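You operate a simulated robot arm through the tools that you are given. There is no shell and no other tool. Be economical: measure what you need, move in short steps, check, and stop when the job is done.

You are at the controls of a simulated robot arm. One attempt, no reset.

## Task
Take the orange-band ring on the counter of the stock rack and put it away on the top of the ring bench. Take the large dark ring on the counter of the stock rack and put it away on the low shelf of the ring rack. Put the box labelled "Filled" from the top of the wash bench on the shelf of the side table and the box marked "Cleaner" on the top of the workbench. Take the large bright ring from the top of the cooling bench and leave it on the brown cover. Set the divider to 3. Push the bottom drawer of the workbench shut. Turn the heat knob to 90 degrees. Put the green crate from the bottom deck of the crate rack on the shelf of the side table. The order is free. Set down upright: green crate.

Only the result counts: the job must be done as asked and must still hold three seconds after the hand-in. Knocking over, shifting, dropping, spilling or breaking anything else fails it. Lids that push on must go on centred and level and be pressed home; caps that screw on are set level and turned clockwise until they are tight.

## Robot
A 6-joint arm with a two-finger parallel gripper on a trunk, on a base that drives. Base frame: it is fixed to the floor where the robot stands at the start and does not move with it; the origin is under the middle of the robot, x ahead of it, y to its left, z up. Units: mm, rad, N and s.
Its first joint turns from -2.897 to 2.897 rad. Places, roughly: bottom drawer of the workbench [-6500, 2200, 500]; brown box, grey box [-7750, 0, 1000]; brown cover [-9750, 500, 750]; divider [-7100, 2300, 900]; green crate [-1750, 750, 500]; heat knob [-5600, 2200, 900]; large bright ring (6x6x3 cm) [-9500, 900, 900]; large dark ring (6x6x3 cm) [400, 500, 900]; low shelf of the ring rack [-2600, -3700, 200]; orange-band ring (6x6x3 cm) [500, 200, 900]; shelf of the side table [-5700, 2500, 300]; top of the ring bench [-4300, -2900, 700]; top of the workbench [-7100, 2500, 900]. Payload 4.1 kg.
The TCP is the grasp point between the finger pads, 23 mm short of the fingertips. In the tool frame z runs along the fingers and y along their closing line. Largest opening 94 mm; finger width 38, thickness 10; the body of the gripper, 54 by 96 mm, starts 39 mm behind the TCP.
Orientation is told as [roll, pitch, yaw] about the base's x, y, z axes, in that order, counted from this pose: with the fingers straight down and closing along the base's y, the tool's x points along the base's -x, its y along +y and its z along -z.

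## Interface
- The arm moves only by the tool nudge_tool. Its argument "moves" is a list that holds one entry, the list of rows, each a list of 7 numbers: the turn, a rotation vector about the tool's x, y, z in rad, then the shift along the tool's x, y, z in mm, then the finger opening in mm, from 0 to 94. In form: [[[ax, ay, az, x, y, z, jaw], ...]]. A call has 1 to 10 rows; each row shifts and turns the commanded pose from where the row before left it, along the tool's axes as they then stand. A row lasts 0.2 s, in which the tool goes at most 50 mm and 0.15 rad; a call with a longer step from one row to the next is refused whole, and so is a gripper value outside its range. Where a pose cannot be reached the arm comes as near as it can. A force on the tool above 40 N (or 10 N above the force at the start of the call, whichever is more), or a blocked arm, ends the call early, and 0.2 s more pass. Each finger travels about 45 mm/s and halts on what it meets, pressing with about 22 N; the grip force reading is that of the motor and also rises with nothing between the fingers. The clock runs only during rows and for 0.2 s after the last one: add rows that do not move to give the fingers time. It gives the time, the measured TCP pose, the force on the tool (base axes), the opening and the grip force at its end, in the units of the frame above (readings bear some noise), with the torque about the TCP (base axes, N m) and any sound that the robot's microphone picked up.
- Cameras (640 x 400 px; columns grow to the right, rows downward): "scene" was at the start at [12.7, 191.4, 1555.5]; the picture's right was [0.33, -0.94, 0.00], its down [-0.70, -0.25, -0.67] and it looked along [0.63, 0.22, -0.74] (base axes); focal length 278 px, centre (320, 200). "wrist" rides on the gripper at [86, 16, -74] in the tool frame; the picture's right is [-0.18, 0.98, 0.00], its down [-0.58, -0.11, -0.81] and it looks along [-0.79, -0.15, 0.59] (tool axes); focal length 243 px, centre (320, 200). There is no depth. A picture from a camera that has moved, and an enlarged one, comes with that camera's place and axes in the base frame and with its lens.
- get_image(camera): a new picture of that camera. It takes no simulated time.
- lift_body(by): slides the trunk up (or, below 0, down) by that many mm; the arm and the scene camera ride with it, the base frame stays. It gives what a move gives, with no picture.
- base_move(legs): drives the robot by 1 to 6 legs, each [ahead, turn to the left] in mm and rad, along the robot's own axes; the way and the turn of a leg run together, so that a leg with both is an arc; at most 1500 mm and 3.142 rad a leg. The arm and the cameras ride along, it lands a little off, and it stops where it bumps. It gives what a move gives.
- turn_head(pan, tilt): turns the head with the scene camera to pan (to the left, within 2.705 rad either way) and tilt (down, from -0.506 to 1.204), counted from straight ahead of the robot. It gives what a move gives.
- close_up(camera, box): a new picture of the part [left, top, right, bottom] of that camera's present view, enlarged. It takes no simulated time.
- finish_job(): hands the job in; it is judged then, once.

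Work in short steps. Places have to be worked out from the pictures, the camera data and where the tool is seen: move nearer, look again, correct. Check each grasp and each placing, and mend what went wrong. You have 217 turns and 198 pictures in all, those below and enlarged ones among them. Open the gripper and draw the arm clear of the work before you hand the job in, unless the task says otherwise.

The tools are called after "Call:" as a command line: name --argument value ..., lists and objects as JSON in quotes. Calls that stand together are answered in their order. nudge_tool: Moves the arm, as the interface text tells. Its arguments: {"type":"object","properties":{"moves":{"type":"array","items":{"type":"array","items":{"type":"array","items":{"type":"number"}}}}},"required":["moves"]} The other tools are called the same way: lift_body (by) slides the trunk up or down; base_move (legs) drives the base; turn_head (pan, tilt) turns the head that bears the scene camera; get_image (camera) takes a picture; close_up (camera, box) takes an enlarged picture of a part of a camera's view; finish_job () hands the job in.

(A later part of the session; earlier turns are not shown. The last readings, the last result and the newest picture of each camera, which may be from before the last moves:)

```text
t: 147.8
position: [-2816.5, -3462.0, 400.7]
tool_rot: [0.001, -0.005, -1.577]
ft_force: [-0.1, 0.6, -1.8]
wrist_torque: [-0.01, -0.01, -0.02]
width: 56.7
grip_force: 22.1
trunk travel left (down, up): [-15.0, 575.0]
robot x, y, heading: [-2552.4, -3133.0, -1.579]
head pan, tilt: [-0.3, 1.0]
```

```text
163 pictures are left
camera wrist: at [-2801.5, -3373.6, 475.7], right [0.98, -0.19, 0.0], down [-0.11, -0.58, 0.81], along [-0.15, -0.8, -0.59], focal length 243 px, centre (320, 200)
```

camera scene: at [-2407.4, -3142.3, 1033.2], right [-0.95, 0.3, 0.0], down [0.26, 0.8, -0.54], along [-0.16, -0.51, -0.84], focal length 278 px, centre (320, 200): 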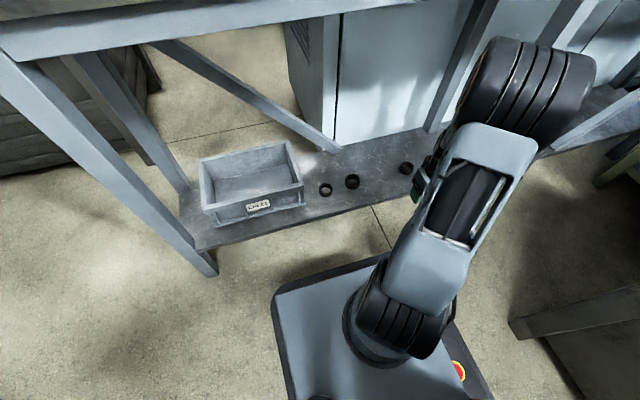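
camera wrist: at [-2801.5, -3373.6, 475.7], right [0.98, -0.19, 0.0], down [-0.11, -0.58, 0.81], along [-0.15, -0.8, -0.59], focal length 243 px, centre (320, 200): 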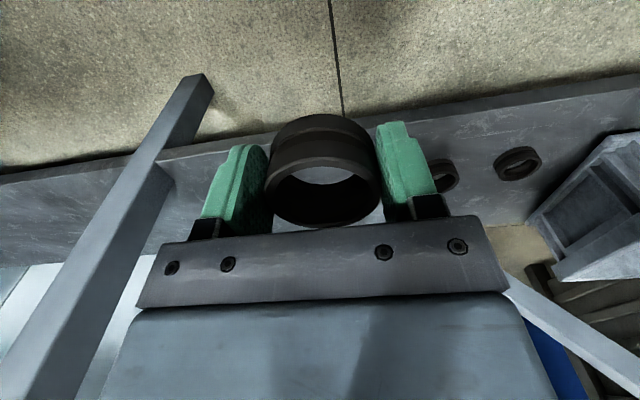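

The neighbours sit at x ≈ -2690 and -2912, y ≈ -3672, shelf edge y ≈ -3580. I lower to z ≈ 300 in front of the shelf and then advance 190 mm over it.

Call:
nudge_tool --moves '[[[0, 0, 0, 0, 4, 40, 40], [0, 0, 0, 0, 4, 40, 40], [0, 0, 0, 0, 0, 20, 40], [0, 0, 0, -38, 0, 0, 40], [0, 0, 0, -38, 0, 0, 40], [0, 0, 0, -38, 0, 0, 40], [0, 0, 0, -38, 0, 0, 40], [0, 0, 0, -38, 0, 0, 40], [0, 0, 0, 0, 0, 0, 40]]]'

Call:
get_image --camera "wrist"

Call:
get_image --camera "scene"

```text
t: 149.8
position: [-2812.3, -3656.8, 300.0]
tool_rot: [0.003, -0.006, -1.577]
ft_force: [0.2, 0.3, -1.1]
wrist_torque: [0.0, 0.01, -0.02]
width: 56.7
grip_force: 21.9
trunk travel left (down, up): [-15.0, 575.0]
robot x, y, heading: [-2548.7, -3136.7, -1.577]
head pan, tilt: [-0.3, 1.0]
```

```text
162 pictures are left
camera wrist: at [-2796.3, -3567.9, 374.8], right [0.98, -0.19, 0.0], down [-0.11, -0.58, 0.81], along [-0.15, -0.79, -0.59], focal length 243 px, centre (320, 200)
```

wrist: 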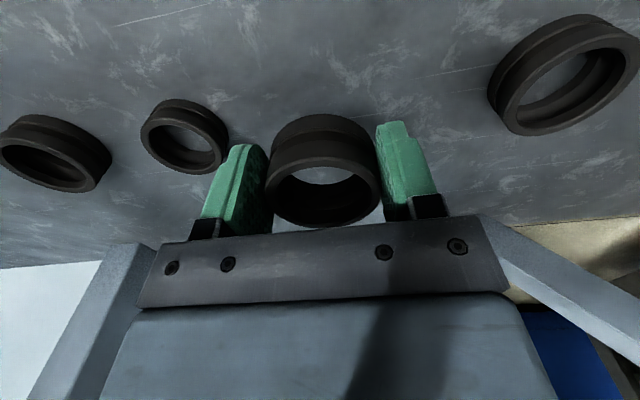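

```text
161 pictures are left
camera scene: at [-2407.4, -3142.4, 1033.2], right [-0.95, 0.3, 0.0], down [0.25, 0.8, -0.54], along [-0.16, -0.51, -0.84], focal length 278 px, centre (320, 200)
```

scene: 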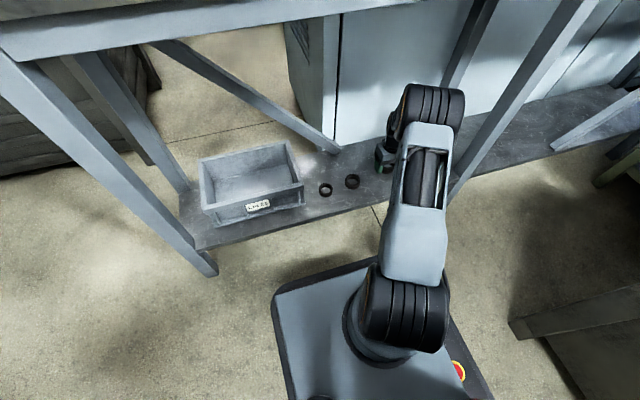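

The gap's centre is about x = -2792; I shift +15 mm and lower in steps until contact.

Call:
nudge_tool --moves '[[[0, 0, 0, 0, 15, 25, 40], [0, 0, 0, 0, 0, 25, 40], [0, 0, 0, 0, 0, 4, 40], [0, 0, 0, 0, 0, 4, 40], [0, 0, 0, 0, 0, 4, 40], [0, 0, 0, 0, 0, 4, 40], [0, 0, 0, 0, 0, 4, 40], [0, 0, 0, 0, 0, 4, 40], [0, 0, 0, 0, 0, 4, 40], [0, 0, 0, 0, 0, 4, 40]]]'

Call:
get_image --camera "wrist"

```text
t: 150.4
position: [-2797.1, -3657.3, 262.6]
tool_rot: [0.0, -0.004, -1.578]
ft_force: [6.7, 12.8, 23.9]
wrist_torque: [0.77, 0.67, -0.43]
width: 56.8
grip_force: 21.7
trunk travel left (down, up): [-15.0, 575.0]
robot x, y, heading: [-2549.4, -3132.9, -1.576]
head pan, tilt: [-0.3, 1.0]
stopped in row 2: the force on the tool passed its limit (the readings are from after the stop); the commanded pose is now the measured one
```

```text
160 pictures are left
camera wrist: at [-2781.3, -3568.5, 337.7], right [0.98, -0.19, 0.0], down [-0.12, -0.58, 0.81], along [-0.15, -0.79, -0.59], focal length 243 px, centre (320, 200)
```

wrist: 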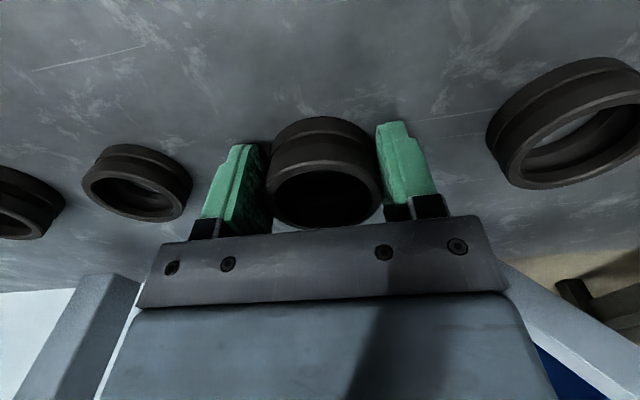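

It touched at TCP z ≈ 262, so the shelf is near 238. I make a gentle touch check.

Call:
nudge_tool --moves '[[[0, 0, 0, 0, 0, -4, 40], [0, 0, 0, 0, 0, 2, 40], [0, 0, 0, 0, 0, 1, 40], [0, 0, 0, 0, 0, 1, 40]]]'

```text
t: 151.4
position: [-2797.2, -3658.5, 261.9]
tool_rot: [0.002, -0.007, -1.577]
ft_force: [7.7, 9.9, 29.8]
wrist_torque: [0.81, 0.77, -0.45]
width: 56.5
grip_force: 21.9
trunk travel left (down, up): [-15.0, 575.0]
robot x, y, heading: [-2552.5, -3133.4, -1.577]
head pan, tilt: [-0.3, 1.0]
```

Firm contact. I ease up 1.5 mm, open to 74 mm and rise.

Call:
nudge_tool --moves '[[[0, 0, 0, 0, 0, -1.5, 40], [0, 0, 0, 0, 0, 0, 74], [0, 0, 0, 0, 0, 0, 74], [0, 0, 0, 0, 0, 0, 74], [0, 0, 0, 0, 0, -20, 74], [0, 0, 0, 0, 0, -20, 74], [0, 0, 0, 0, 0, -20, 74], [0, 0, 0, 0, 0, 0, 74]]]'

Call:
get_image --camera "wrist"

```text
t: 153.2
position: [-2795.1, -3657.4, 320.9]
tool_rot: [0.003, -0.003, -1.577]
ft_force: [0.1, -0.5, 0.1]
wrist_torque: [0.03, 0.01, 0.02]
width: 74.0
grip_force: 0.0
trunk travel left (down, up): [-15.0, 575.0]
robot x, y, heading: [-2551.9, -3133.8, -1.581]
head pan, tilt: [-0.3, 1.0]
```

```text
159 pictures are left
camera wrist: at [-2780.7, -3568.6, 396.2], right [0.98, -0.19, 0.0], down [-0.12, -0.58, 0.81], along [-0.15, -0.79, -0.59], focal length 243 px, centre (320, 200)
```

wrist: 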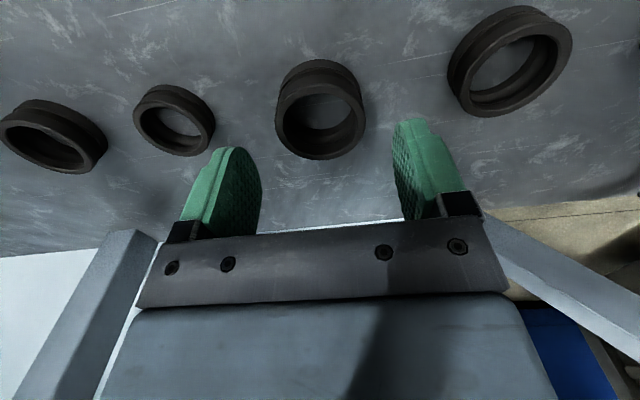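

The dark ring stands on the low shelf between the others. I withdraw the arm, raise the trunk, and drive round toward the crate rack's open end.

Call:
nudge_tool --moves '[[[0, 0, 0, 45, 0, 0, 94], [0, 0, 0, 45, 0, 0, 94], [0, 0, 0, 45, 0, 0, 94], [0, 0, 0, 45, 0, 0, 94], [0, 0, 0, 10, 35, -30, 94], [0, 0, 0, 0, 40, -30, 94], [0, 0, 0, 0, 40, -30, 94], [0, 0, 0, 0, 40, -30, 94], [0, 0, 0, 0, 40, -30, 94], [0, 0, 0, 0, 40, -30, 94]]]'

Call:
base_move --legs '[[-1300, 0], [0, 2.526], [1500, 0], [1500, 0], [175, 0], [0, 2.197]]'

Call:
turn_head --pan 0.0 --tilt 0.2

Call:
get_image --camera "scene"

```text
t: 155.4
position: [-2561.2, -3466.8, 503.1]
tool_rot: [0.001, -0.004, -1.58]
ft_force: [-0.4, 0.9, 0.1]
wrist_torque: [0.05, -0.01, -0.02]
width: 93.6
grip_force: 0.0
trunk travel left (down, up): [-15.0, 575.0]
robot x, y, heading: [-2554.7, -3135.4, -1.579]
head pan, tilt: [-0.3, 1.0]
```

```text
t: 188.5
position: [-1099.2, 838.7, 502.4]
tool_rot: [0.003, -0.003, -3.124]
ft_force: [0.1, -0.2, -0.8]
wrist_torque: [-0.01, 0.03, 0.01]
width: 94.0
grip_force: 0.0
trunk travel left (down, up): [-15.0, 575.0]
robot x, y, heading: [-762.6, 836.1, -3.125]
head pan, tilt: [-0.3, 1.0]
```

```text
t: 189.6
position: [-1099.9, 840.5, 502.9]
tool_rot: [0.003, -0.003, -3.124]
ft_force: [0.2, -0.3, -0.1]
wrist_torque: [0.0, -0.04, -0.02]
width: 93.9
grip_force: 0.1
trunk travel left (down, up): [-15.0, 575.0]
robot x, y, heading: [-767.5, 837.8, -3.13]
head pan, tilt: [0.0, 0.201]
```

```text
158 pictures are left
camera scene: at [-798.2, 669.5, 1101.9], right [-0.02, 1.0, 0.0], down [0.2, 0.0, -0.98], along [-0.98, -0.02, -0.2], focal length 278 px, centre (320, 200)
```

scene: 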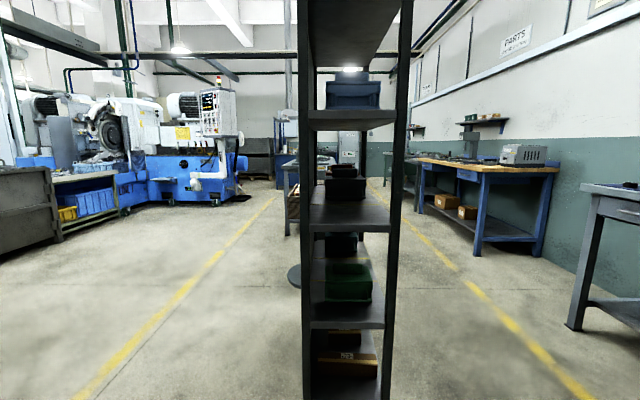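

I take a close-up of the crate rack to see the decks and the green crate.

Call:
close_up --camera "scene" --box '[250, 60, 466, 400]'

```text
1.18 times, centred on (358, 230) of scene
camera zoom: at [-798.2, 669.5, 1101.9], right [-0.02, 1.0, 0.0], down [0.2, 0.0, -0.98], along [-0.98, -0.02, -0.2], focal length 327 px, centre (275, 165)
```

zoom: 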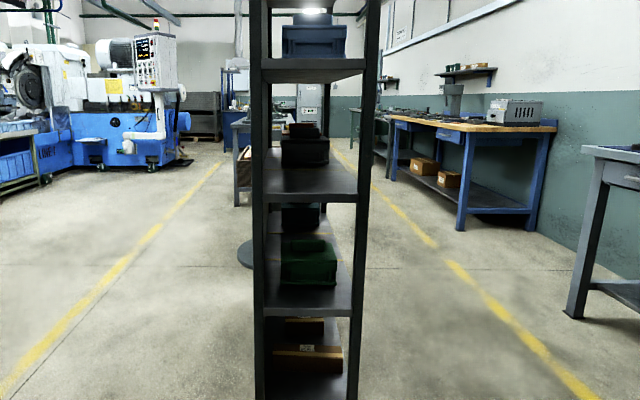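

The green crate stands on the deck at z ≈ 470, its near side around y ≈ 860, x ≈ -1840. The rack's long open side is +y, so I drive there and face it.

Call:
base_move --legs '[[0, -0.586], [1218, 0], [0, 2.145]]'

Call:
turn_head --pan 0.0 --tilt 0.6

Call:
get_image --camera "scene"

Call:
get_image --camera "wrist"

```text
t: 202.5
position: [-1791.6, 1156.1, 503.1]
tool_rot: [0.004, -0.004, -1.536]
ft_force: [-0.6, 0.1, -0.3]
wrist_torque: [-0.01, 0.03, 0.0]
width: 94.2
grip_force: 0.2
trunk travel left (down, up): [-15.0, 575.0]
robot x, y, heading: [-1797.6, 1490.3, -1.538]
head pan, tilt: [0.0, 0.201]
```

```text
t: 203.4
position: [-1790.7, 1156.3, 501.9]
tool_rot: [0.004, -0.002, -1.537]
ft_force: [0.7, 0.8, -0.2]
wrist_torque: [0.03, -0.01, 0.02]
width: 93.9
grip_force: 0.1
trunk travel left (down, up): [-15.0, 575.0]
robot x, y, heading: [-1794.8, 1487.4, -1.541]
head pan, tilt: [0.0, 0.6]
```

```text
156 pictures are left
camera scene: at [-1629.3, 1465.2, 1065.3], right [-1.0, -0.03, 0.0], down [-0.02, 0.56, -0.83], along [0.03, -0.83, -0.56], focal length 278 px, centre (320, 200)
```

scene: 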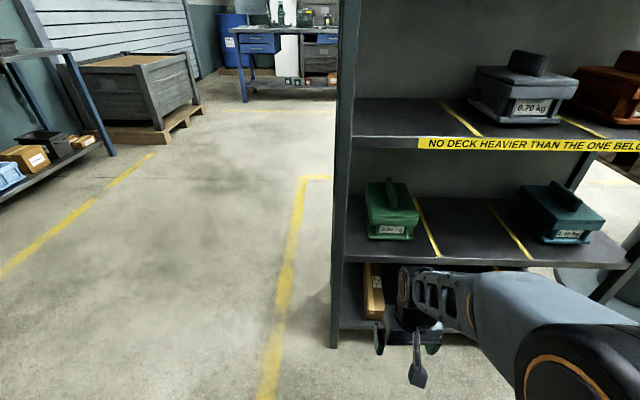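

```text
155 pictures are left
camera wrist: at [-1779.3, 1245.3, 577.3], right [0.99, -0.15, 0.0], down [-0.09, -0.58, 0.81], along [-0.12, -0.8, -0.59], focal length 243 px, centre (320, 200)
```

wrist: 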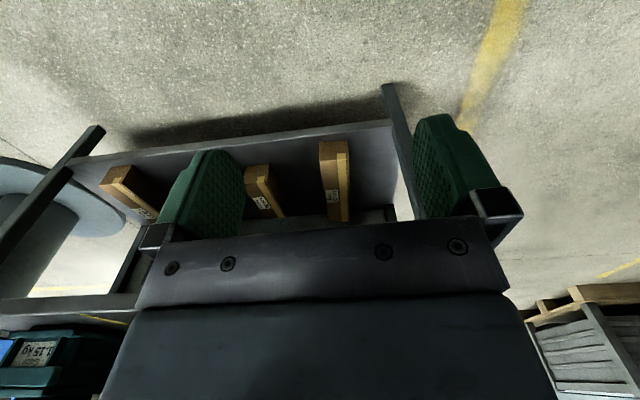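

The crates have a grip fin on top. I zoom in on the green crate and its neighbours.

Call:
close_up --camera "scene" --box '[330, 120, 490, 270]'

Call:
close_up --camera "scene" --box '[340, 20, 640, 260]'

```text
2.67 times, centred on (410, 195) of scene
camera zoom: at [-1629.3, 1465.2, 1065.3], right [-1.0, -0.03, 0.0], down [-0.02, 0.56, -0.83], along [0.03, -0.83, -0.56], focal length 741 px, centre (80, 213)
```

zoom: 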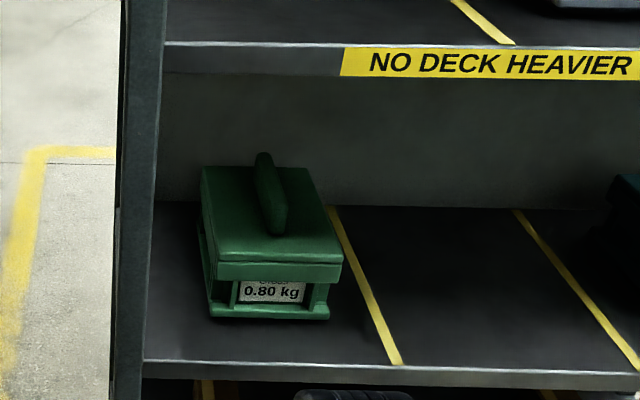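

```text
1.67 times, centred on (490, 140) of scene
camera zoom: at [-1629.3, 1465.2, 1065.3], right [-1.0, -0.03, 0.0], down [-0.02, 0.56, -0.83], along [0.03, -0.83, -0.56], focal length 463 px, centre (37, 300)
```

zoom: 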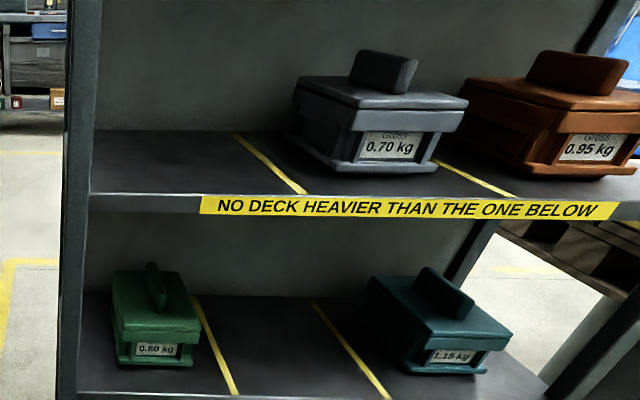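

Deck at z ≈ 520, lid top ≈ 611, fin ≈ x -1811, y 723–821, top ≈ 648; the upper deck's underside ≈ 834. I raise the tool and tilt it forward 0.75 rad so the hand fits below the upper deck, and move up the base 150 mm.

Call:
nudge_tool --moves '[[[0, 0, 0, 0, 0, -45, 94], [0, 0, 0, 0, 0, -45, 94], [0, 0, 0, 0, 0, -45, 94], [0, 0, 0, 0, 0, -45, 94], [0, -0.125, 0, 0, 0, 0, 94], [0, -0.125, 0, 0, 0, 0, 94], [0, -0.125, 0, 0, 0, 0, 94], [0, -0.125, 0, 0, 0, 0, 94], [0, -0.125, 0, 0, 0, 0, 94], [0, -0.125, 0, 0, 0, 0, 94]]]'

Call:
base_move --legs '[[0, -0.033], [150, 0]]'

Call:
get_image --camera "scene"

Call:
get_image --camera "wrist"

```text
t: 205.5
position: [-1789.3, 1138.6, 635.5]
tool_rot: [0.014, -0.491, -1.533]
ft_force: [-0.1, 0.0, 0.1]
wrist_torque: [0.0, -0.01, -0.01]
width: 94.1
grip_force: 0.1
trunk travel left (down, up): [-15.0, 575.0]
robot x, y, heading: [-1789.9, 1492.4, -1.538]
head pan, tilt: [0.0, 0.6]
stopped in row 10: the arm was blocked; the commanded pose is now the measured one
```

```text
t: 207.2
position: [-1800.0, 990.5, 632.9]
tool_rot: [0.014, -0.49, -1.568]
ft_force: [0.0, -0.1, -0.4]
wrist_torque: [-0.01, 0.03, 0.01]
width: 93.7
grip_force: 0.1
trunk travel left (down, up): [-15.0, 575.0]
robot x, y, heading: [-1794.9, 1342.6, -1.567]
head pan, tilt: [0.0, 0.6]
```

```text
152 pictures are left
camera scene: at [-1630.2, 1304.9, 1064.9], right [-1.0, 0.0, 0.0], down [0.0, 0.57, -0.82], along [0.0, -0.82, -0.57], focal length 278 px, centre (320, 200)
```

scene: 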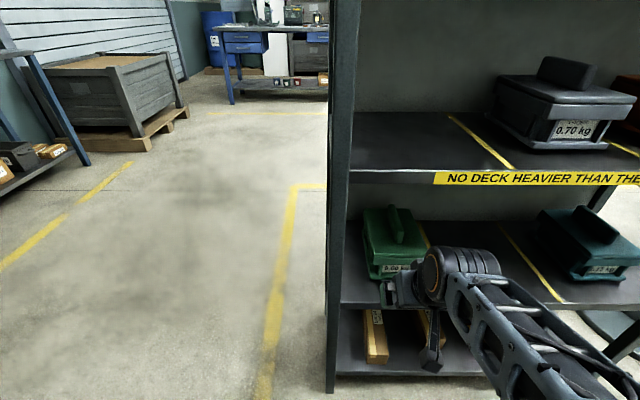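

```text
151 pictures are left
camera wrist: at [-1786.6, 1102.9, 658.7], right [0.98, -0.15, 0.1], down [-0.12, -0.14, 0.98], along [-0.14, -0.98, -0.15], focal length 243 px, centre (320, 200)
```

wrist: 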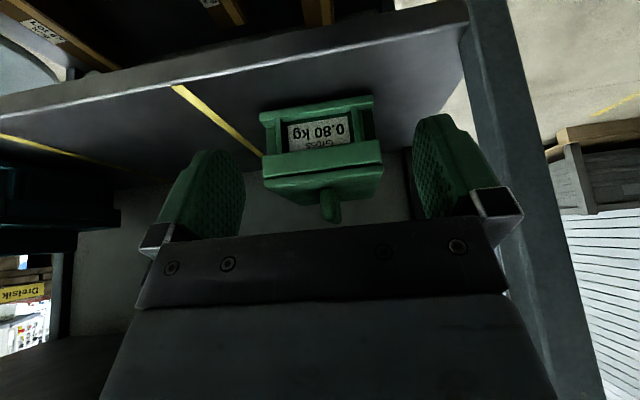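

Fin confirmed at x ≈ -1816, top ≈ 642, lid top ≈ 611. The arm stalled at tilt 0.49 because it is high relative to the trunk, so I raise the trunk 150 mm and lower the tool with further tilt.

Call:
lift_body --by 150

Call:
nudge_tool --moves '[[[0, 0, 0, 18, 0, 33, 94], [0, 0, 0, 18, 0, 33, 94], [0, 0, 0, 11, 0, 20, 94], [0, -0.12, 0, 0, 0, 0, 94], [0, -0.12, 0, 0, 0, 0, 94], [0, 0, 0, 0, 0, 0, 94]]]'

Call:
get_image --camera "scene"

```text
t: 209.0
position: [-1800.2, 993.0, 785.8]
tool_rot: [0.015, -0.495, -1.569]
ft_force: [0.3, -0.4, 0.7]
wrist_torque: [-0.04, -0.05, 0.0]
width: 93.9
grip_force: 0.0
trunk travel left (down, up): [-165.0, 425.0]
robot x, y, heading: [-1795.3, 1339.2, -1.571]
head pan, tilt: [0.0, 0.6]
```

```text
t: 210.4
position: [-1801.2, 933.5, 718.9]
tool_rot: [0.016, -0.736, -1.57]
ft_force: [0.6, -0.5, 0.4]
wrist_torque: [-0.01, 0.03, 0.02]
width: 94.1
grip_force: 0.1
out of reach, approached as far as the arm can: row 2, 3, 4, 5
trunk travel left (down, up): [-165.0, 425.0]
robot x, y, heading: [-1796.6, 1339.7, -1.574]
head pan, tilt: [0.0, 0.6]
```

```text
150 pictures are left
camera scene: at [-1630.1, 1310.5, 1215.2], right [-1.0, 0.0, 0.0], down [0.0, 0.56, -0.83], along [0.0, -0.83, -0.56], focal length 278 px, centre (320, 200)
```

scene: 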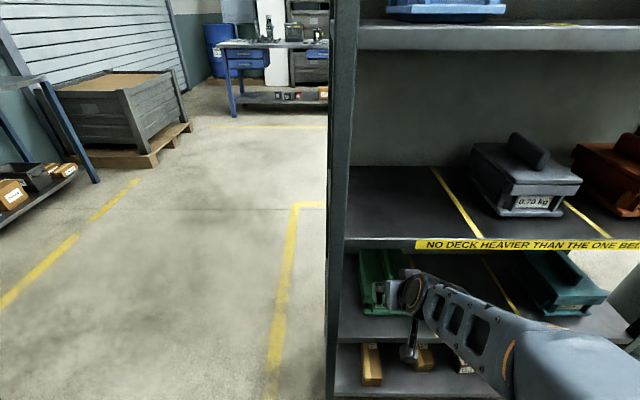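

The tilt is now 0.736 and the tool is just before the deck edge. I lower it to z ≈ 650 first and check both views.

Call:
nudge_tool --moves '[[[0, 0, 0, 16, -5, 18, 94], [0, 0, 0, 16, -5, 18, 94], [0, 0, 0, 15, -5, 18, 94], [0, 0, 0, 0, 0, 0, 94]]]'

Call:
get_image --camera "wrist"

```text
t: 211.4
position: [-1806.2, 919.8, 685.1]
tool_rot: [0.028, -0.731, -1.572]
ft_force: [-0.3, 0.2, 0.7]
wrist_torque: [-0.01, 0.01, 0.0]
width: 93.9
grip_force: 0.1
out of reach, approached as far as the arm can: row 1, 2, 3
trunk travel left (down, up): [-165.0, 425.0]
robot x, y, heading: [-1796.4, 1341.5, -1.569]
head pan, tilt: [0.0, 0.6]
```

```text
149 pictures are left
camera wrist: at [-1794.0, 1035.8, 683.9], right [0.98, -0.12, 0.14], down [-0.13, 0.1, 0.99], along [-0.13, -0.99, 0.09], focal length 243 px, centre (320, 200)
```

wrist: 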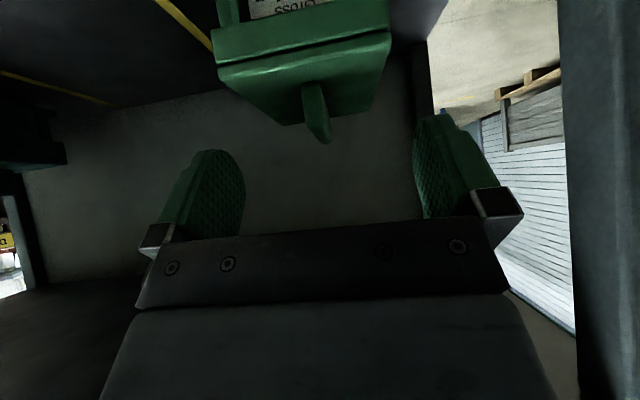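

The wrist is near a joint limit when folded, so I back the base 60 mm to extend the arm more, ease the tilt to about 0.65, and go forward and down.

Call:
base_move --legs '[[-60, 0]]'

Call:
nudge_tool --moves '[[[0, 0.04, 0, 0, 0, 0, 94], [0, 0.04, 0, 0, 0, 0, 94], [0, 0, 0, -9, -2, 21, 94], [0, 0, 0, -9, -2, 21, 94], [0, 0, 0, -9, -2, 21, 94], [0, 0, 0, 0, 0, 0, 94]]]'

Call:
get_image --camera "wrist"

Call:
get_image --camera "scene"

```text
t: 212.3
position: [-1806.8, 978.5, 686.3]
tool_rot: [0.029, -0.731, -1.567]
ft_force: [0.3, -0.1, -0.9]
wrist_torque: [-0.04, 0.0, 0.0]
width: 94.0
grip_force: 0.0
trunk travel left (down, up): [-165.0, 425.0]
robot x, y, heading: [-1795.1, 1397.0, -1.572]
head pan, tilt: [0.0, 0.6]
```

```text
t: 213.8
position: [-1809.9, 917.9, 656.5]
tool_rot: [0.042, -0.706, -1.567]
ft_force: [0.5, 0.1, -0.4]
wrist_torque: [0.0, 0.0, -0.02]
width: 93.8
grip_force: 0.1
out of reach, approached as far as the arm can: row 2
trunk travel left (down, up): [-165.0, 425.0]
robot x, y, heading: [-1794.0, 1399.1, -1.569]
head pan, tilt: [0.0, 0.6]
```

```text
148 pictures are left
camera wrist: at [-1797.4, 1034.7, 657.0], right [0.98, -0.11, 0.15], down [-0.14, 0.08, 0.99], along [-0.12, -0.99, 0.06], focal length 243 px, centre (320, 200)
```

wrist: 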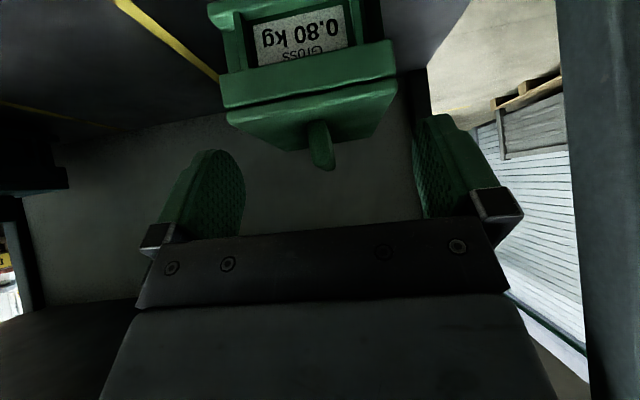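

```text
147 pictures are left
camera scene: at [-1630.2, 1370.5, 1215.2], right [-1.0, 0.0, 0.0], down [0.0, 0.56, -0.83], along [0.0, -0.83, -0.56], focal length 278 px, centre (320, 200)
```

scene: 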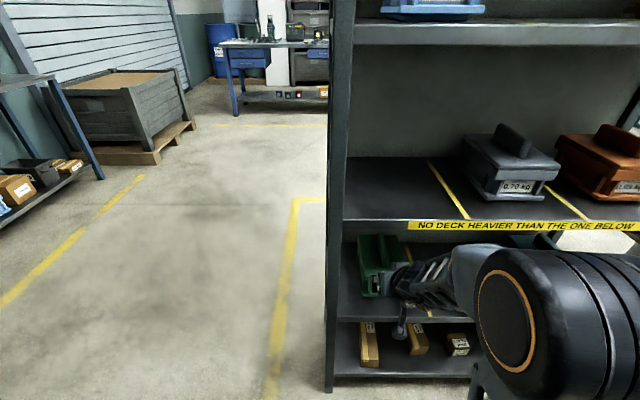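

Reachable now. The fin is straight ahead at x ≈ -1815, z 611–644. I advance 100 mm and check.

Call:
nudge_tool --moves '[[[0, 0, 0, -24, -1.3, 23, 94], [0, 0, 0, -24, -1.3, 23, 94], [0, 0, 0, -24, -1.3, 23, 94], [0, 0, 0, 0, 0, 0, 94]]]'

Call:
get_image --camera "wrist"

Call:
close_up --camera "scene" --box '[330, 180, 530, 350]'

```text
t: 214.8
position: [-1808.2, 818.4, 648.4]
tool_rot: [0.041, -0.704, -1.568]
ft_force: [-0.7, 0.8, -0.2]
wrist_torque: [-0.03, 0.02, 0.01]
width: 93.9
grip_force: 0.1
trunk travel left (down, up): [-165.0, 425.0]
robot x, y, heading: [-1795.1, 1404.2, -1.573]
head pan, tilt: [0.0, 0.6]
```

```text
146 pictures are left
camera wrist: at [-1796.8, 934.8, 650.9], right [0.98, -0.11, 0.15], down [-0.14, 0.08, 0.99], along [-0.12, -0.99, 0.06], focal length 243 px, centre (320, 200)
```

wrist: 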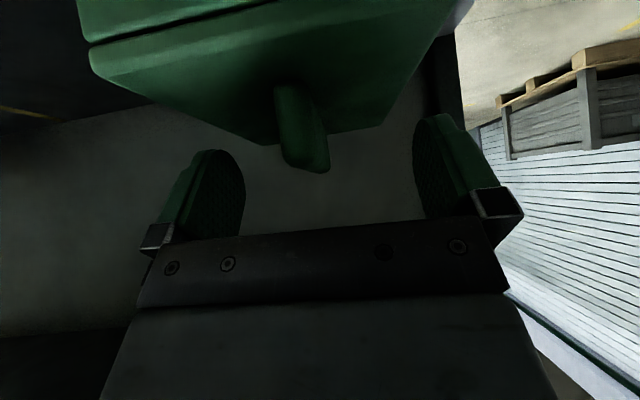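

```text
2.35 times, centred on (430, 265) of scene
camera zoom: at [-1630.2, 1370.5, 1215.2], right [-1.0, 0.0, 0.0], down [0.0, 0.56, -0.83], along [0.0, -0.83, -0.56], focal length 654 px, centre (61, 47)
```

zoom: 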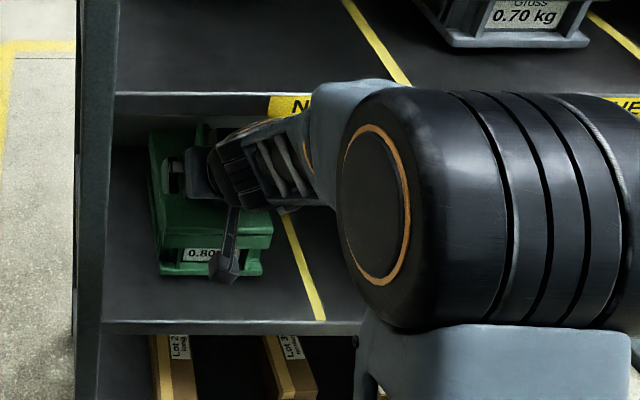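

The fin is about 6 mm to -x. I advance the last 38 mm, 4 mm lower, and close on the fin.

Call:
nudge_tool --moves '[[[0, 0, 0, -13, -3, 14, 94], [0, 0, 0, -13, -3, 14, 94], [0, 0, 0, 0, 0, 0, 5], [0, 0, 0, 0, 0, 0, 5], [0, 0, 0, 0, 0, 0, 5], [0, 0, 0, 0, 0, 0, 5], [0, 0, 0, 0, 0, 0, 5], [0, 0, 0, 0, 0, 0, 5]]]'

Call:
get_image --camera "wrist"

```text
t: 216.3
position: [-1823.1, 786.8, 629.0]
tool_rot: [0.039, -0.703, -1.576]
ft_force: [34.0, 6.7, 121.1]
wrist_torque: [-0.89, 2.02, -0.8]
width: 19.1
grip_force: 21.6
trunk travel left (down, up): [-165.0, 425.0]
robot x, y, heading: [-1795.6, 1405.1, -1.578]
head pan, tilt: [0.0, 0.6]
stopped in row 7: the arm was blocked; the commanded pose is now the measured one
```

```text
144 pictures are left
camera wrist: at [-1810.8, 904.3, 631.4], right [0.98, -0.12, 0.15], down [-0.14, 0.08, 0.99], along [-0.13, -0.99, 0.06], focal length 243 px, centre (320, 200)
```

wrist: 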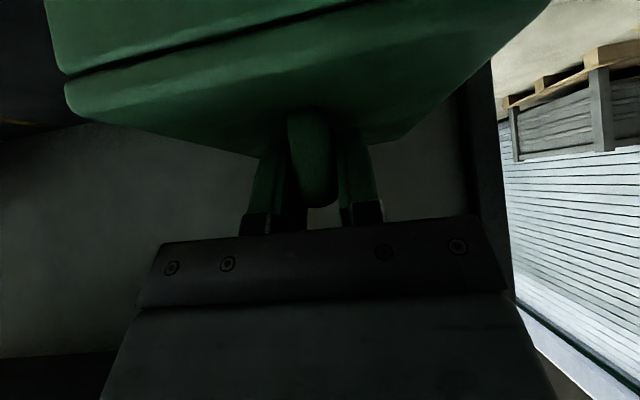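

The fin is held (19 mm), but the force reads high. I hold still a moment to see whether it relaxes.

Call:
nudge_tool --moves '[[[0, 0, 0, 0, 0, 0, 5], [0, 0, 0, 0, 0, 0, 5]]]'

Call:
get_image --camera "scene"

```text
t: 216.6
position: [-1828.9, 786.2, 630.6]
tool_rot: [0.043, -0.699, -1.578]
ft_force: [-0.9, 25.0, 81.1]
wrist_torque: [-0.37, 1.6, -0.29]
width: 19.3
grip_force: 16.2
trunk travel left (down, up): [-165.0, 425.0]
robot x, y, heading: [-1793.9, 1410.9, -1.579]
head pan, tilt: [0.0, 0.6]
stopped in row 1: the force on the tool passed its limit (the readings are from after the stop); the commanded pose is now the measured one
```

```text
143 pictures are left
camera scene: at [-1629.2, 1519.6, 1233.3], right [-1.0, 0.01, 0.0], down [0.0, 0.46, -0.89], along [-0.01, -0.89, -0.47], focal length 278 px, centre (320, 200)
```

scene: 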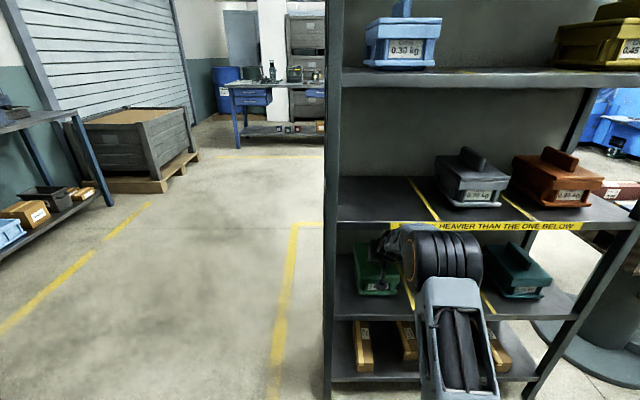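

The camera moved 150 mm back and tilted: the robot is being tipped back by the tool pressing down on the lid. I open the fingers and raise the tool step by step to release the load.

Call:
nudge_tool --moves '[[[0, 0, 0, -6.5, 0, -7.6, 60], [0, 0, 0, -6.5, 0, -7.6, 60], [0, 0, 0, 0, 0, 0, 60]]]'

Call:
get_image --camera "scene"

```text
t: 216.8
position: [-1835.4, 781.3, 629.8]
tool_rot: [0.042, -0.688, -1.595]
ft_force: [30.9, 8.0, 188.5]
wrist_torque: [0.27, 1.65, -2.69]
width: 23.7
grip_force: 0.0
trunk travel left (down, up): [-165.0, 425.0]
robot x, y, heading: [-1793.3, 1431.2, -1.59]
head pan, tilt: [0.0, 0.6]
stopped in row 1: the force on the tool passed its limit (the readings are from after the stop); the commanded pose is now the measured one
```

```text
142 pictures are left
camera scene: at [-1628.3, 1546.0, 1233.3], right [-1.0, 0.02, 0.0], down [0.01, 0.46, -0.89], along [-0.01, -0.89, -0.46], focal length 278 px, centre (320, 200)
```

scene: 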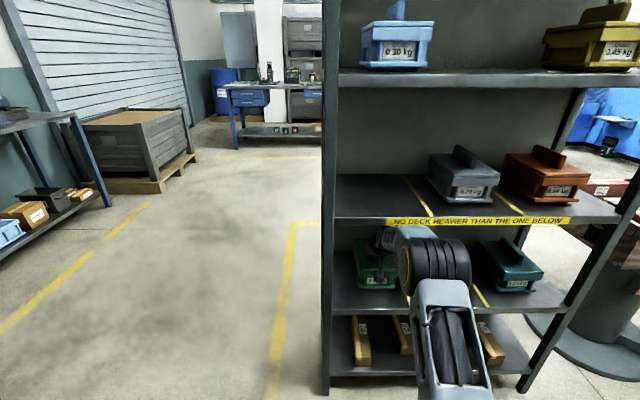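

The arm is propping the robot up against the lid. Raising the trunk lifts the whole arm relative to the base, so I raise it 60 mm to let the robot settle.

Call:
lift_body --by 60

Call:
get_image --camera "scene"

Call:
get_image --camera "wrist"

```text
t: 217.2
position: [-1842.8, 777.3, 628.5]
tool_rot: [0.014, -0.673, -1.604]
ft_force: [53.2, 62.1, 332.4]
wrist_torque: [2.04, 0.25, -1.68]
width: 20.2
grip_force: 0.0
trunk travel left (down, up): [-170.0, 420.0]
robot x, y, heading: [-1799.7, 1442.9, -1.603]
head pan, tilt: [0.0, 0.6]
stopped: the arm was blocked; the commanded pose is now the measured one
```

```text
141 pictures are left
camera scene: at [-1629.0, 1570.9, 1237.2], right [-1.0, 0.03, 0.0], down [0.02, 0.45, -0.89], along [-0.03, -0.89, -0.45], focal length 278 px, centre (320, 200)
```

scene: 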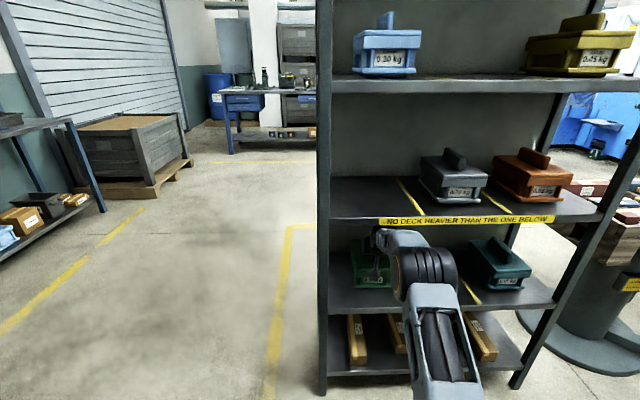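

```text
140 pictures are left
camera wrist: at [-1825.1, 893.3, 634.1], right [0.98, -0.17, 0.12], down [-0.12, 0.05, 0.99], along [-0.17, -0.98, 0.03], focal length 243 px, centre (320, 200)
```

wrist: 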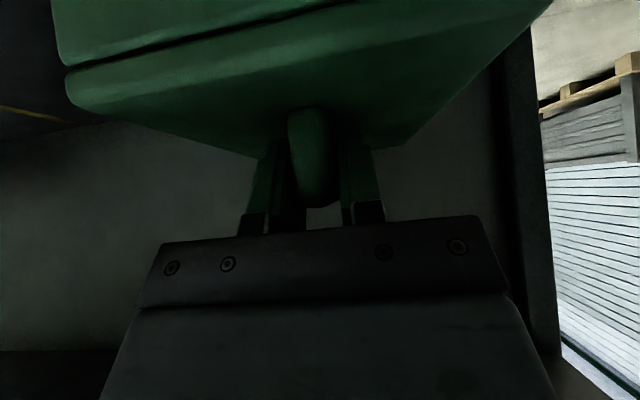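

The forearm seems jammed against the upper deck's front edge, pushing the tool down and the robot back. I first open the fingers without any motion so the crate is free.

Call:
nudge_tool --moves '[[[0, 0, 0, 0, 0, 0, 94], [0, 0, 0, 0, 0, 0, 94], [0, 0, 0, 0, 0, 0, 94], [0, 0, 0, 0, 0, 0, 94]]]'

Call:
get_image --camera "wrist"

```text
t: 217.5
position: [-1845.1, 773.5, 630.1]
tool_rot: [-0.003, -0.652, -1.611]
ft_force: [8.6, -1.4, 142.4]
wrist_torque: [0.1, -0.47, -1.47]
width: 21.3
grip_force: 0.0
trunk travel left (down, up): [-170.0, 420.0]
robot x, y, heading: [-1799.5, 1466.0, -1.643]
head pan, tilt: [0.0, 0.6]
stopped in row 1: the arm was blocked; the commanded pose is now the measured one
```

```text
139 pictures are left
camera wrist: at [-1825.3, 888.7, 636.8], right [0.98, -0.19, 0.11], down [-0.1, 0.03, 0.99], along [-0.19, -0.98, 0.01], focal length 243 px, centre (320, 200)
```

wrist: 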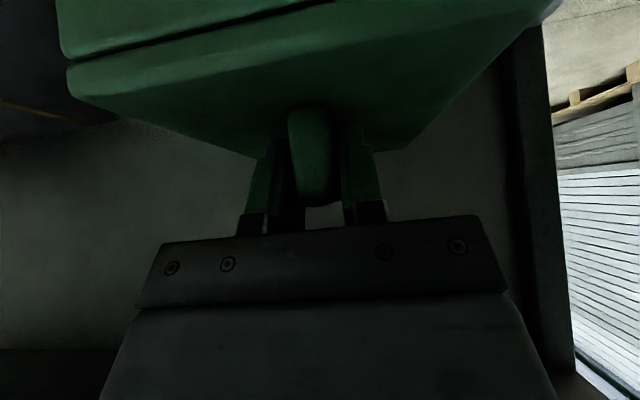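

The fingers barely opened before the stop. Driving the base back a little should slide the sloping forearm out from under the deck edge, so I back up 40 mm.

Call:
base_move --legs '[[-40, 0]]'

Call:
get_image --camera "scene"

```text
t: 218.1
position: [-1850.7, 765.8, 629.6]
tool_rot: [-0.006, -0.592, -1.62]
ft_force: [-16.0, 44.7, 163.4]
wrist_torque: [1.69, -0.94, -0.32]
width: 38.8
grip_force: 0.1
trunk travel left (down, up): [-170.0, 420.0]
robot x, y, heading: [-1805.6, 1477.7, -1.652]
head pan, tilt: [0.0, 0.6]
stopped in leg 1: the force on the tool passed its limit (the readings are from after the stop); the commanded pose is now the measured one
```

```text
138 pictures are left
camera scene: at [-1628.4, 1589.6, 1236.8], right [-1.0, 0.08, 0.0], down [0.04, 0.45, -0.89], along [-0.07, -0.89, -0.46], focal length 278 px, centre (320, 200)
```

scene: 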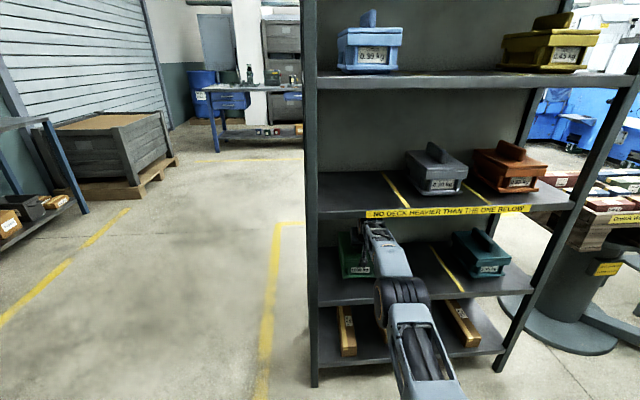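

The fingers are now open to 39 mm and the arm is nearly stretched, propped on the lid. I now lift the tool firmly to let the robot settle.

Call:
nudge_tool --moves '[[[0, 0, 0, -25, 0, -37, 80], [0, 0, 0, -25, 0, -37, 80], [0, 0, 0, 0, 0, 0, 80]]]'

Call:
get_image --camera "scene"

```text
t: 218.4
position: [-1848.8, 753.6, 630.4]
tool_rot: [-0.004, -0.574, -1.617]
ft_force: [0.4, 7.8, 149.2]
wrist_torque: [0.71, -0.56, 0.08]
width: 39.4
grip_force: 0.0
trunk travel left (down, up): [-170.0, 420.0]
robot x, y, heading: [-1805.1, 1477.5, -1.652]
head pan, tilt: [0.0, 0.6]
stopped in row 1: the force on the tool passed its limit (the readings are from after the stop); the commanded pose is now the measured one
```

```text
137 pictures are left
camera scene: at [-1630.2, 1574.0, 1236.2], right [-1.0, 0.08, 0.0], down [0.04, 0.46, -0.88], along [-0.07, -0.88, -0.47], focal length 278 px, centre (320, 200)
```

scene: 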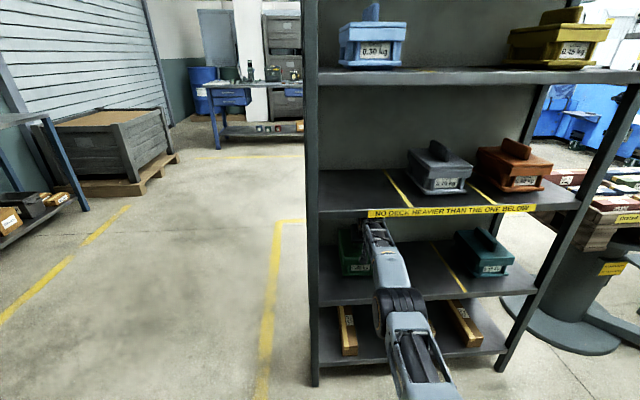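

The camera moved 15 mm forward, so the tip is reducing. I retract along the tool axis (up and back).

Call:
nudge_tool --moves '[[[0, 0, 0, -5, 0, -47, 80], [0, 0, 0, -5, 0, -47, 80], [0, 0, 0, 0, 0, 0, 80]]]'

Call:
nudge_tool --moves '[[[0, 0, 0, -5, 0, -47, 80], [0, 0, 0, -5, 0, -47, 80], [0, 0, 0, 0, 0, 0, 80]]]'

Call:
get_image --camera "scene"

```text
t: 218.7
position: [-1848.9, 752.1, 629.1]
tool_rot: [-0.001, -0.557, -1.622]
ft_force: [-4.3, -26.2, 137.4]
wrist_torque: [-0.23, -0.42, 0.16]
width: 48.9
grip_force: 0.0
trunk travel left (down, up): [-170.0, 420.0]
robot x, y, heading: [-1803.2, 1478.5, -1.648]
head pan, tilt: [0.0, 0.6]
stopped in row 1: the force on the tool passed its limit (the readings are from after the stop); the commanded pose is now the measured one
```

```text
t: 219.1
position: [-1849.0, 746.6, 629.7]
tool_rot: [0.002, -0.594, -1.622]
ft_force: [-1.1, -38.9, 132.2]
wrist_torque: [-0.76, -0.19, 0.03]
width: 57.1
grip_force: 0.1
trunk travel left (down, up): [-170.0, 420.0]
robot x, y, heading: [-1800.0, 1479.2, -1.647]
head pan, tilt: [0.0, 0.6]
stopped in row 1: the force on the tool passed its limit (the readings are from after the stop); the commanded pose is now the measured one
```

```text
136 pictures are left
camera scene: at [-1631.1, 1565.1, 1236.4], right [-1.0, 0.08, 0.0], down [0.04, 0.47, -0.88], along [-0.07, -0.88, -0.47], focal length 278 px, centre (320, 200)
```

scene: 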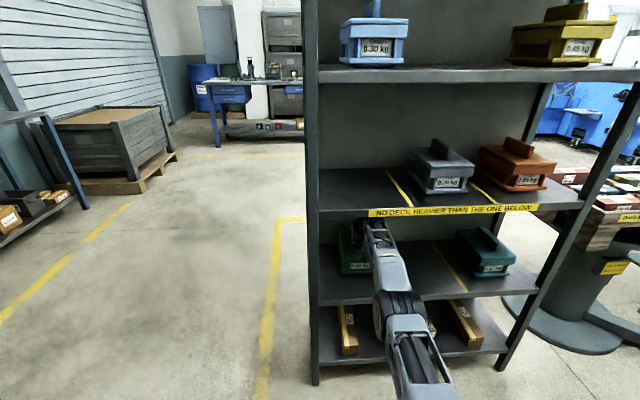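

The load and tip are slowly falling. The jaws are open, so I try raising the trunk again.

Call:
lift_body --by 60

Call:
lift_body --by 60

Call:
get_image --camera "scene"

```text
t: 219.4
position: [-1855.4, 682.5, 629.8]
tool_rot: [0.0, -0.69, -1.623]
ft_force: [46.8, 296.8, 336.9]
wrist_torque: [9.17, 4.41, -7.05]
width: 78.8
grip_force: 0.1
trunk travel left (down, up): [-174.0, 416.0]
robot x, y, heading: [-1806.7, 1477.3, -1.647]
head pan, tilt: [0.0, 0.6]
stopped: the arm was blocked; the commanded pose is now the measured one
```

```text
t: 219.7
position: [-1856.4, 678.3, 631.0]
tool_rot: [0.0, -0.738, -1.626]
ft_force: [1.6, 18.4, 104.5]
wrist_torque: [0.43, 0.18, -0.41]
width: 79.3
grip_force: 0.1
trunk travel left (down, up): [-179.0, 411.0]
robot x, y, heading: [-1802.6, 1477.7, -1.648]
head pan, tilt: [0.0, 0.6]
stopped: the arm was blocked; the commanded pose is now the measured one
```

```text
135 pictures are left
camera scene: at [-1637.0, 1486.3, 1236.7], right [-1.0, 0.08, 0.0], down [0.04, 0.53, -0.85], along [-0.07, -0.85, -0.53], focal length 278 px, centre (320, 200)
```

scene: 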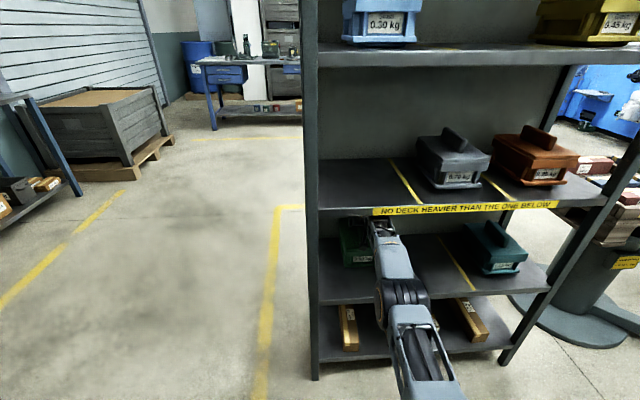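

The robot has mostly settled (camera back 80 mm). The arm is stretched deep in the rack, so I back the base a bit.

Call:
base_move --legs '[[-50, 0]]'

Call:
nudge_tool --moves '[[[0, 0, 0, -5, 0, -40, 94], [0, 0, 0, -5, 0, -40, 94], [0, 0, 0, 0, 0, 0, 94]]]'

Call:
get_image --camera "scene"

Call:
get_image --camera "wrist"

```text
t: 220.5
position: [-1856.8, 670.6, 631.4]
tool_rot: [0.004, -0.775, -1.628]
ft_force: [3.0, 45.9, 78.7]
wrist_torque: [3.2, -0.96, 0.41]
width: 79.9
grip_force: 0.0
trunk travel left (down, up): [-179.0, 411.0]
robot x, y, heading: [-1805.6, 1490.7, -1.65]
head pan, tilt: [0.0, 0.6]
stopped in leg 1: the force on the tool passed its limit (the readings are from after the stop); the commanded pose is now the measured one
```

```text
t: 221.5
position: [-1856.7, 670.1, 648.4]
tool_rot: [0.004, -0.691, -1.627]
ft_force: [-0.1, 0.5, -0.2]
wrist_torque: [0.02, 0.01, 0.01]
width: 93.8
grip_force: 0.2
out of reach, approached as far as the arm can: row 1, 2
trunk travel left (down, up): [-179.0, 411.0]
robot x, y, heading: [-1800.9, 1492.0, -1.646]
head pan, tilt: [0.0, 0.6]
stopped in row 3: the arm was blocked; the commanded pose is now the measured one
```

```text
134 pictures are left
camera scene: at [-1640.1, 1447.8, 1230.5], right [-1.0, 0.08, 0.0], down [0.04, 0.56, -0.82], along [-0.06, -0.82, -0.57], focal length 278 px, centre (320, 200)
```

scene: 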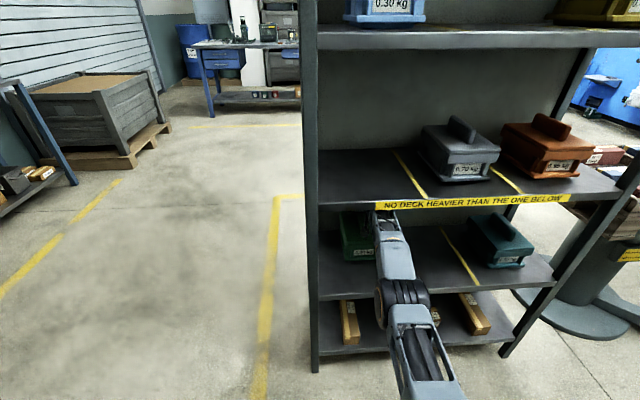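

```text
133 pictures are left
camera wrist: at [-1834.8, 784.9, 651.2], right [0.97, -0.2, 0.12], down [-0.11, 0.07, 0.99], along [-0.2, -0.98, 0.05], focal length 243 px, centre (320, 200)
```

wrist: 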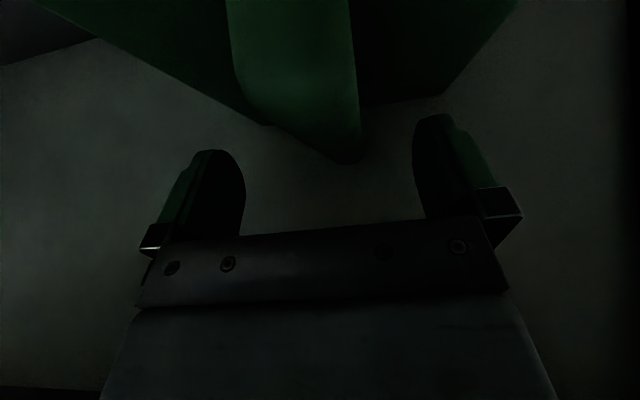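

The robot has settled and the tool is free (force 0). I look closely at the wrist against the upper deck and at where the crate now is.

Call:
close_up --camera "scene" --box '[310, 170, 490, 330]'

```text
2.50 times, centred on (400, 250) of scene
camera zoom: at [-1640.1, 1447.8, 1230.5], right [-1.0, 0.08, 0.0], down [0.04, 0.56, -0.82], along [-0.06, -0.82, -0.57], focal length 695 px, centre (120, 75)
```

zoom: 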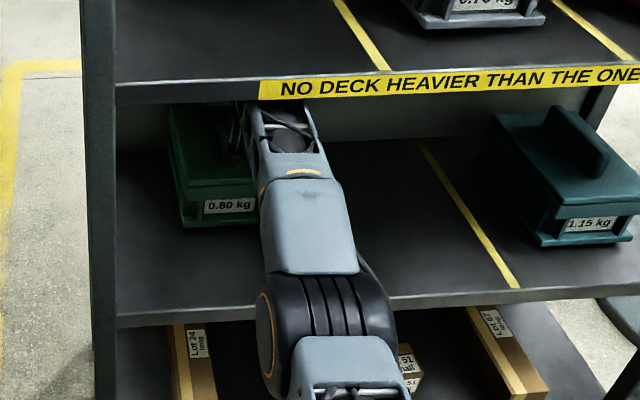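

The crate was pushed about 50 mm back but is upright. With the base farther away the forearm now passes well under the deck. I pull the tool back 30 mm, lower 10 mm over the fin's middle, and check.

Call:
nudge_tool --moves '[[[0, 0, 0, 15, 4, -5, 94], [0, 0, 0, 15, 4, -5, 94], [0, 0, 0, 0, 0, 0, 94]]]'

Call:
get_image --camera "wrist"

```text
t: 222.3
position: [-1846.1, 668.3, 644.6]
tool_rot: [0.002, -0.703, -1.627]
ft_force: [0.3, 0.2, -0.1]
wrist_torque: [-0.01, -0.02, -0.02]
width: 94.0
grip_force: 0.0
out of reach, approached as far as the arm can: row 1, 2
trunk travel left (down, up): [-179.0, 411.0]
robot x, y, heading: [-1803.4, 1491.5, -1.648]
head pan, tilt: [0.0, 0.6]
```

```text
131 pictures are left
camera wrist: at [-1825.2, 784.1, 646.3], right [0.97, -0.19, 0.12], down [-0.11, 0.08, 0.99], along [-0.2, -0.98, 0.06], focal length 243 px, centre (320, 200)
```

wrist: 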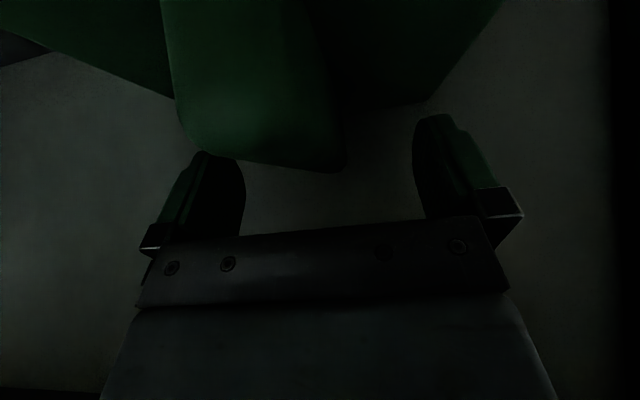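

The tool straddles the fin but is 29 mm too deep. I drive the base back 30 mm to bring it over the fin's middle, then view.

Call:
base_move --legs '[[-32, 0]]'

Call:
get_image --camera "wrist"

```text
t: 223.1
position: [-1844.5, 701.5, 643.6]
tool_rot: [0.004, -0.7, -1.627]
ft_force: [-0.8, 0.0, -0.5]
wrist_torque: [-0.02, 0.01, 0.0]
width: 93.9
grip_force: 0.0
trunk travel left (down, up): [-179.0, 411.0]
robot x, y, heading: [-1799.7, 1521.1, -1.651]
head pan, tilt: [0.0, 0.6]
```

```text
130 pictures are left
camera wrist: at [-1823.3, 816.0, 645.4], right [0.97, -0.19, 0.12], down [-0.11, 0.08, 0.99], along [-0.2, -0.98, 0.06], focal length 243 px, centre (320, 200)
```

wrist: 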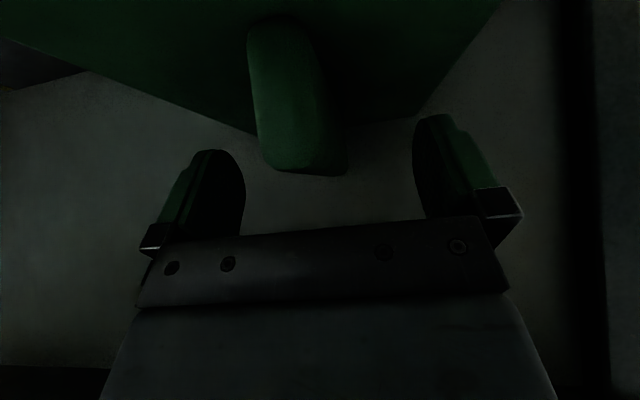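

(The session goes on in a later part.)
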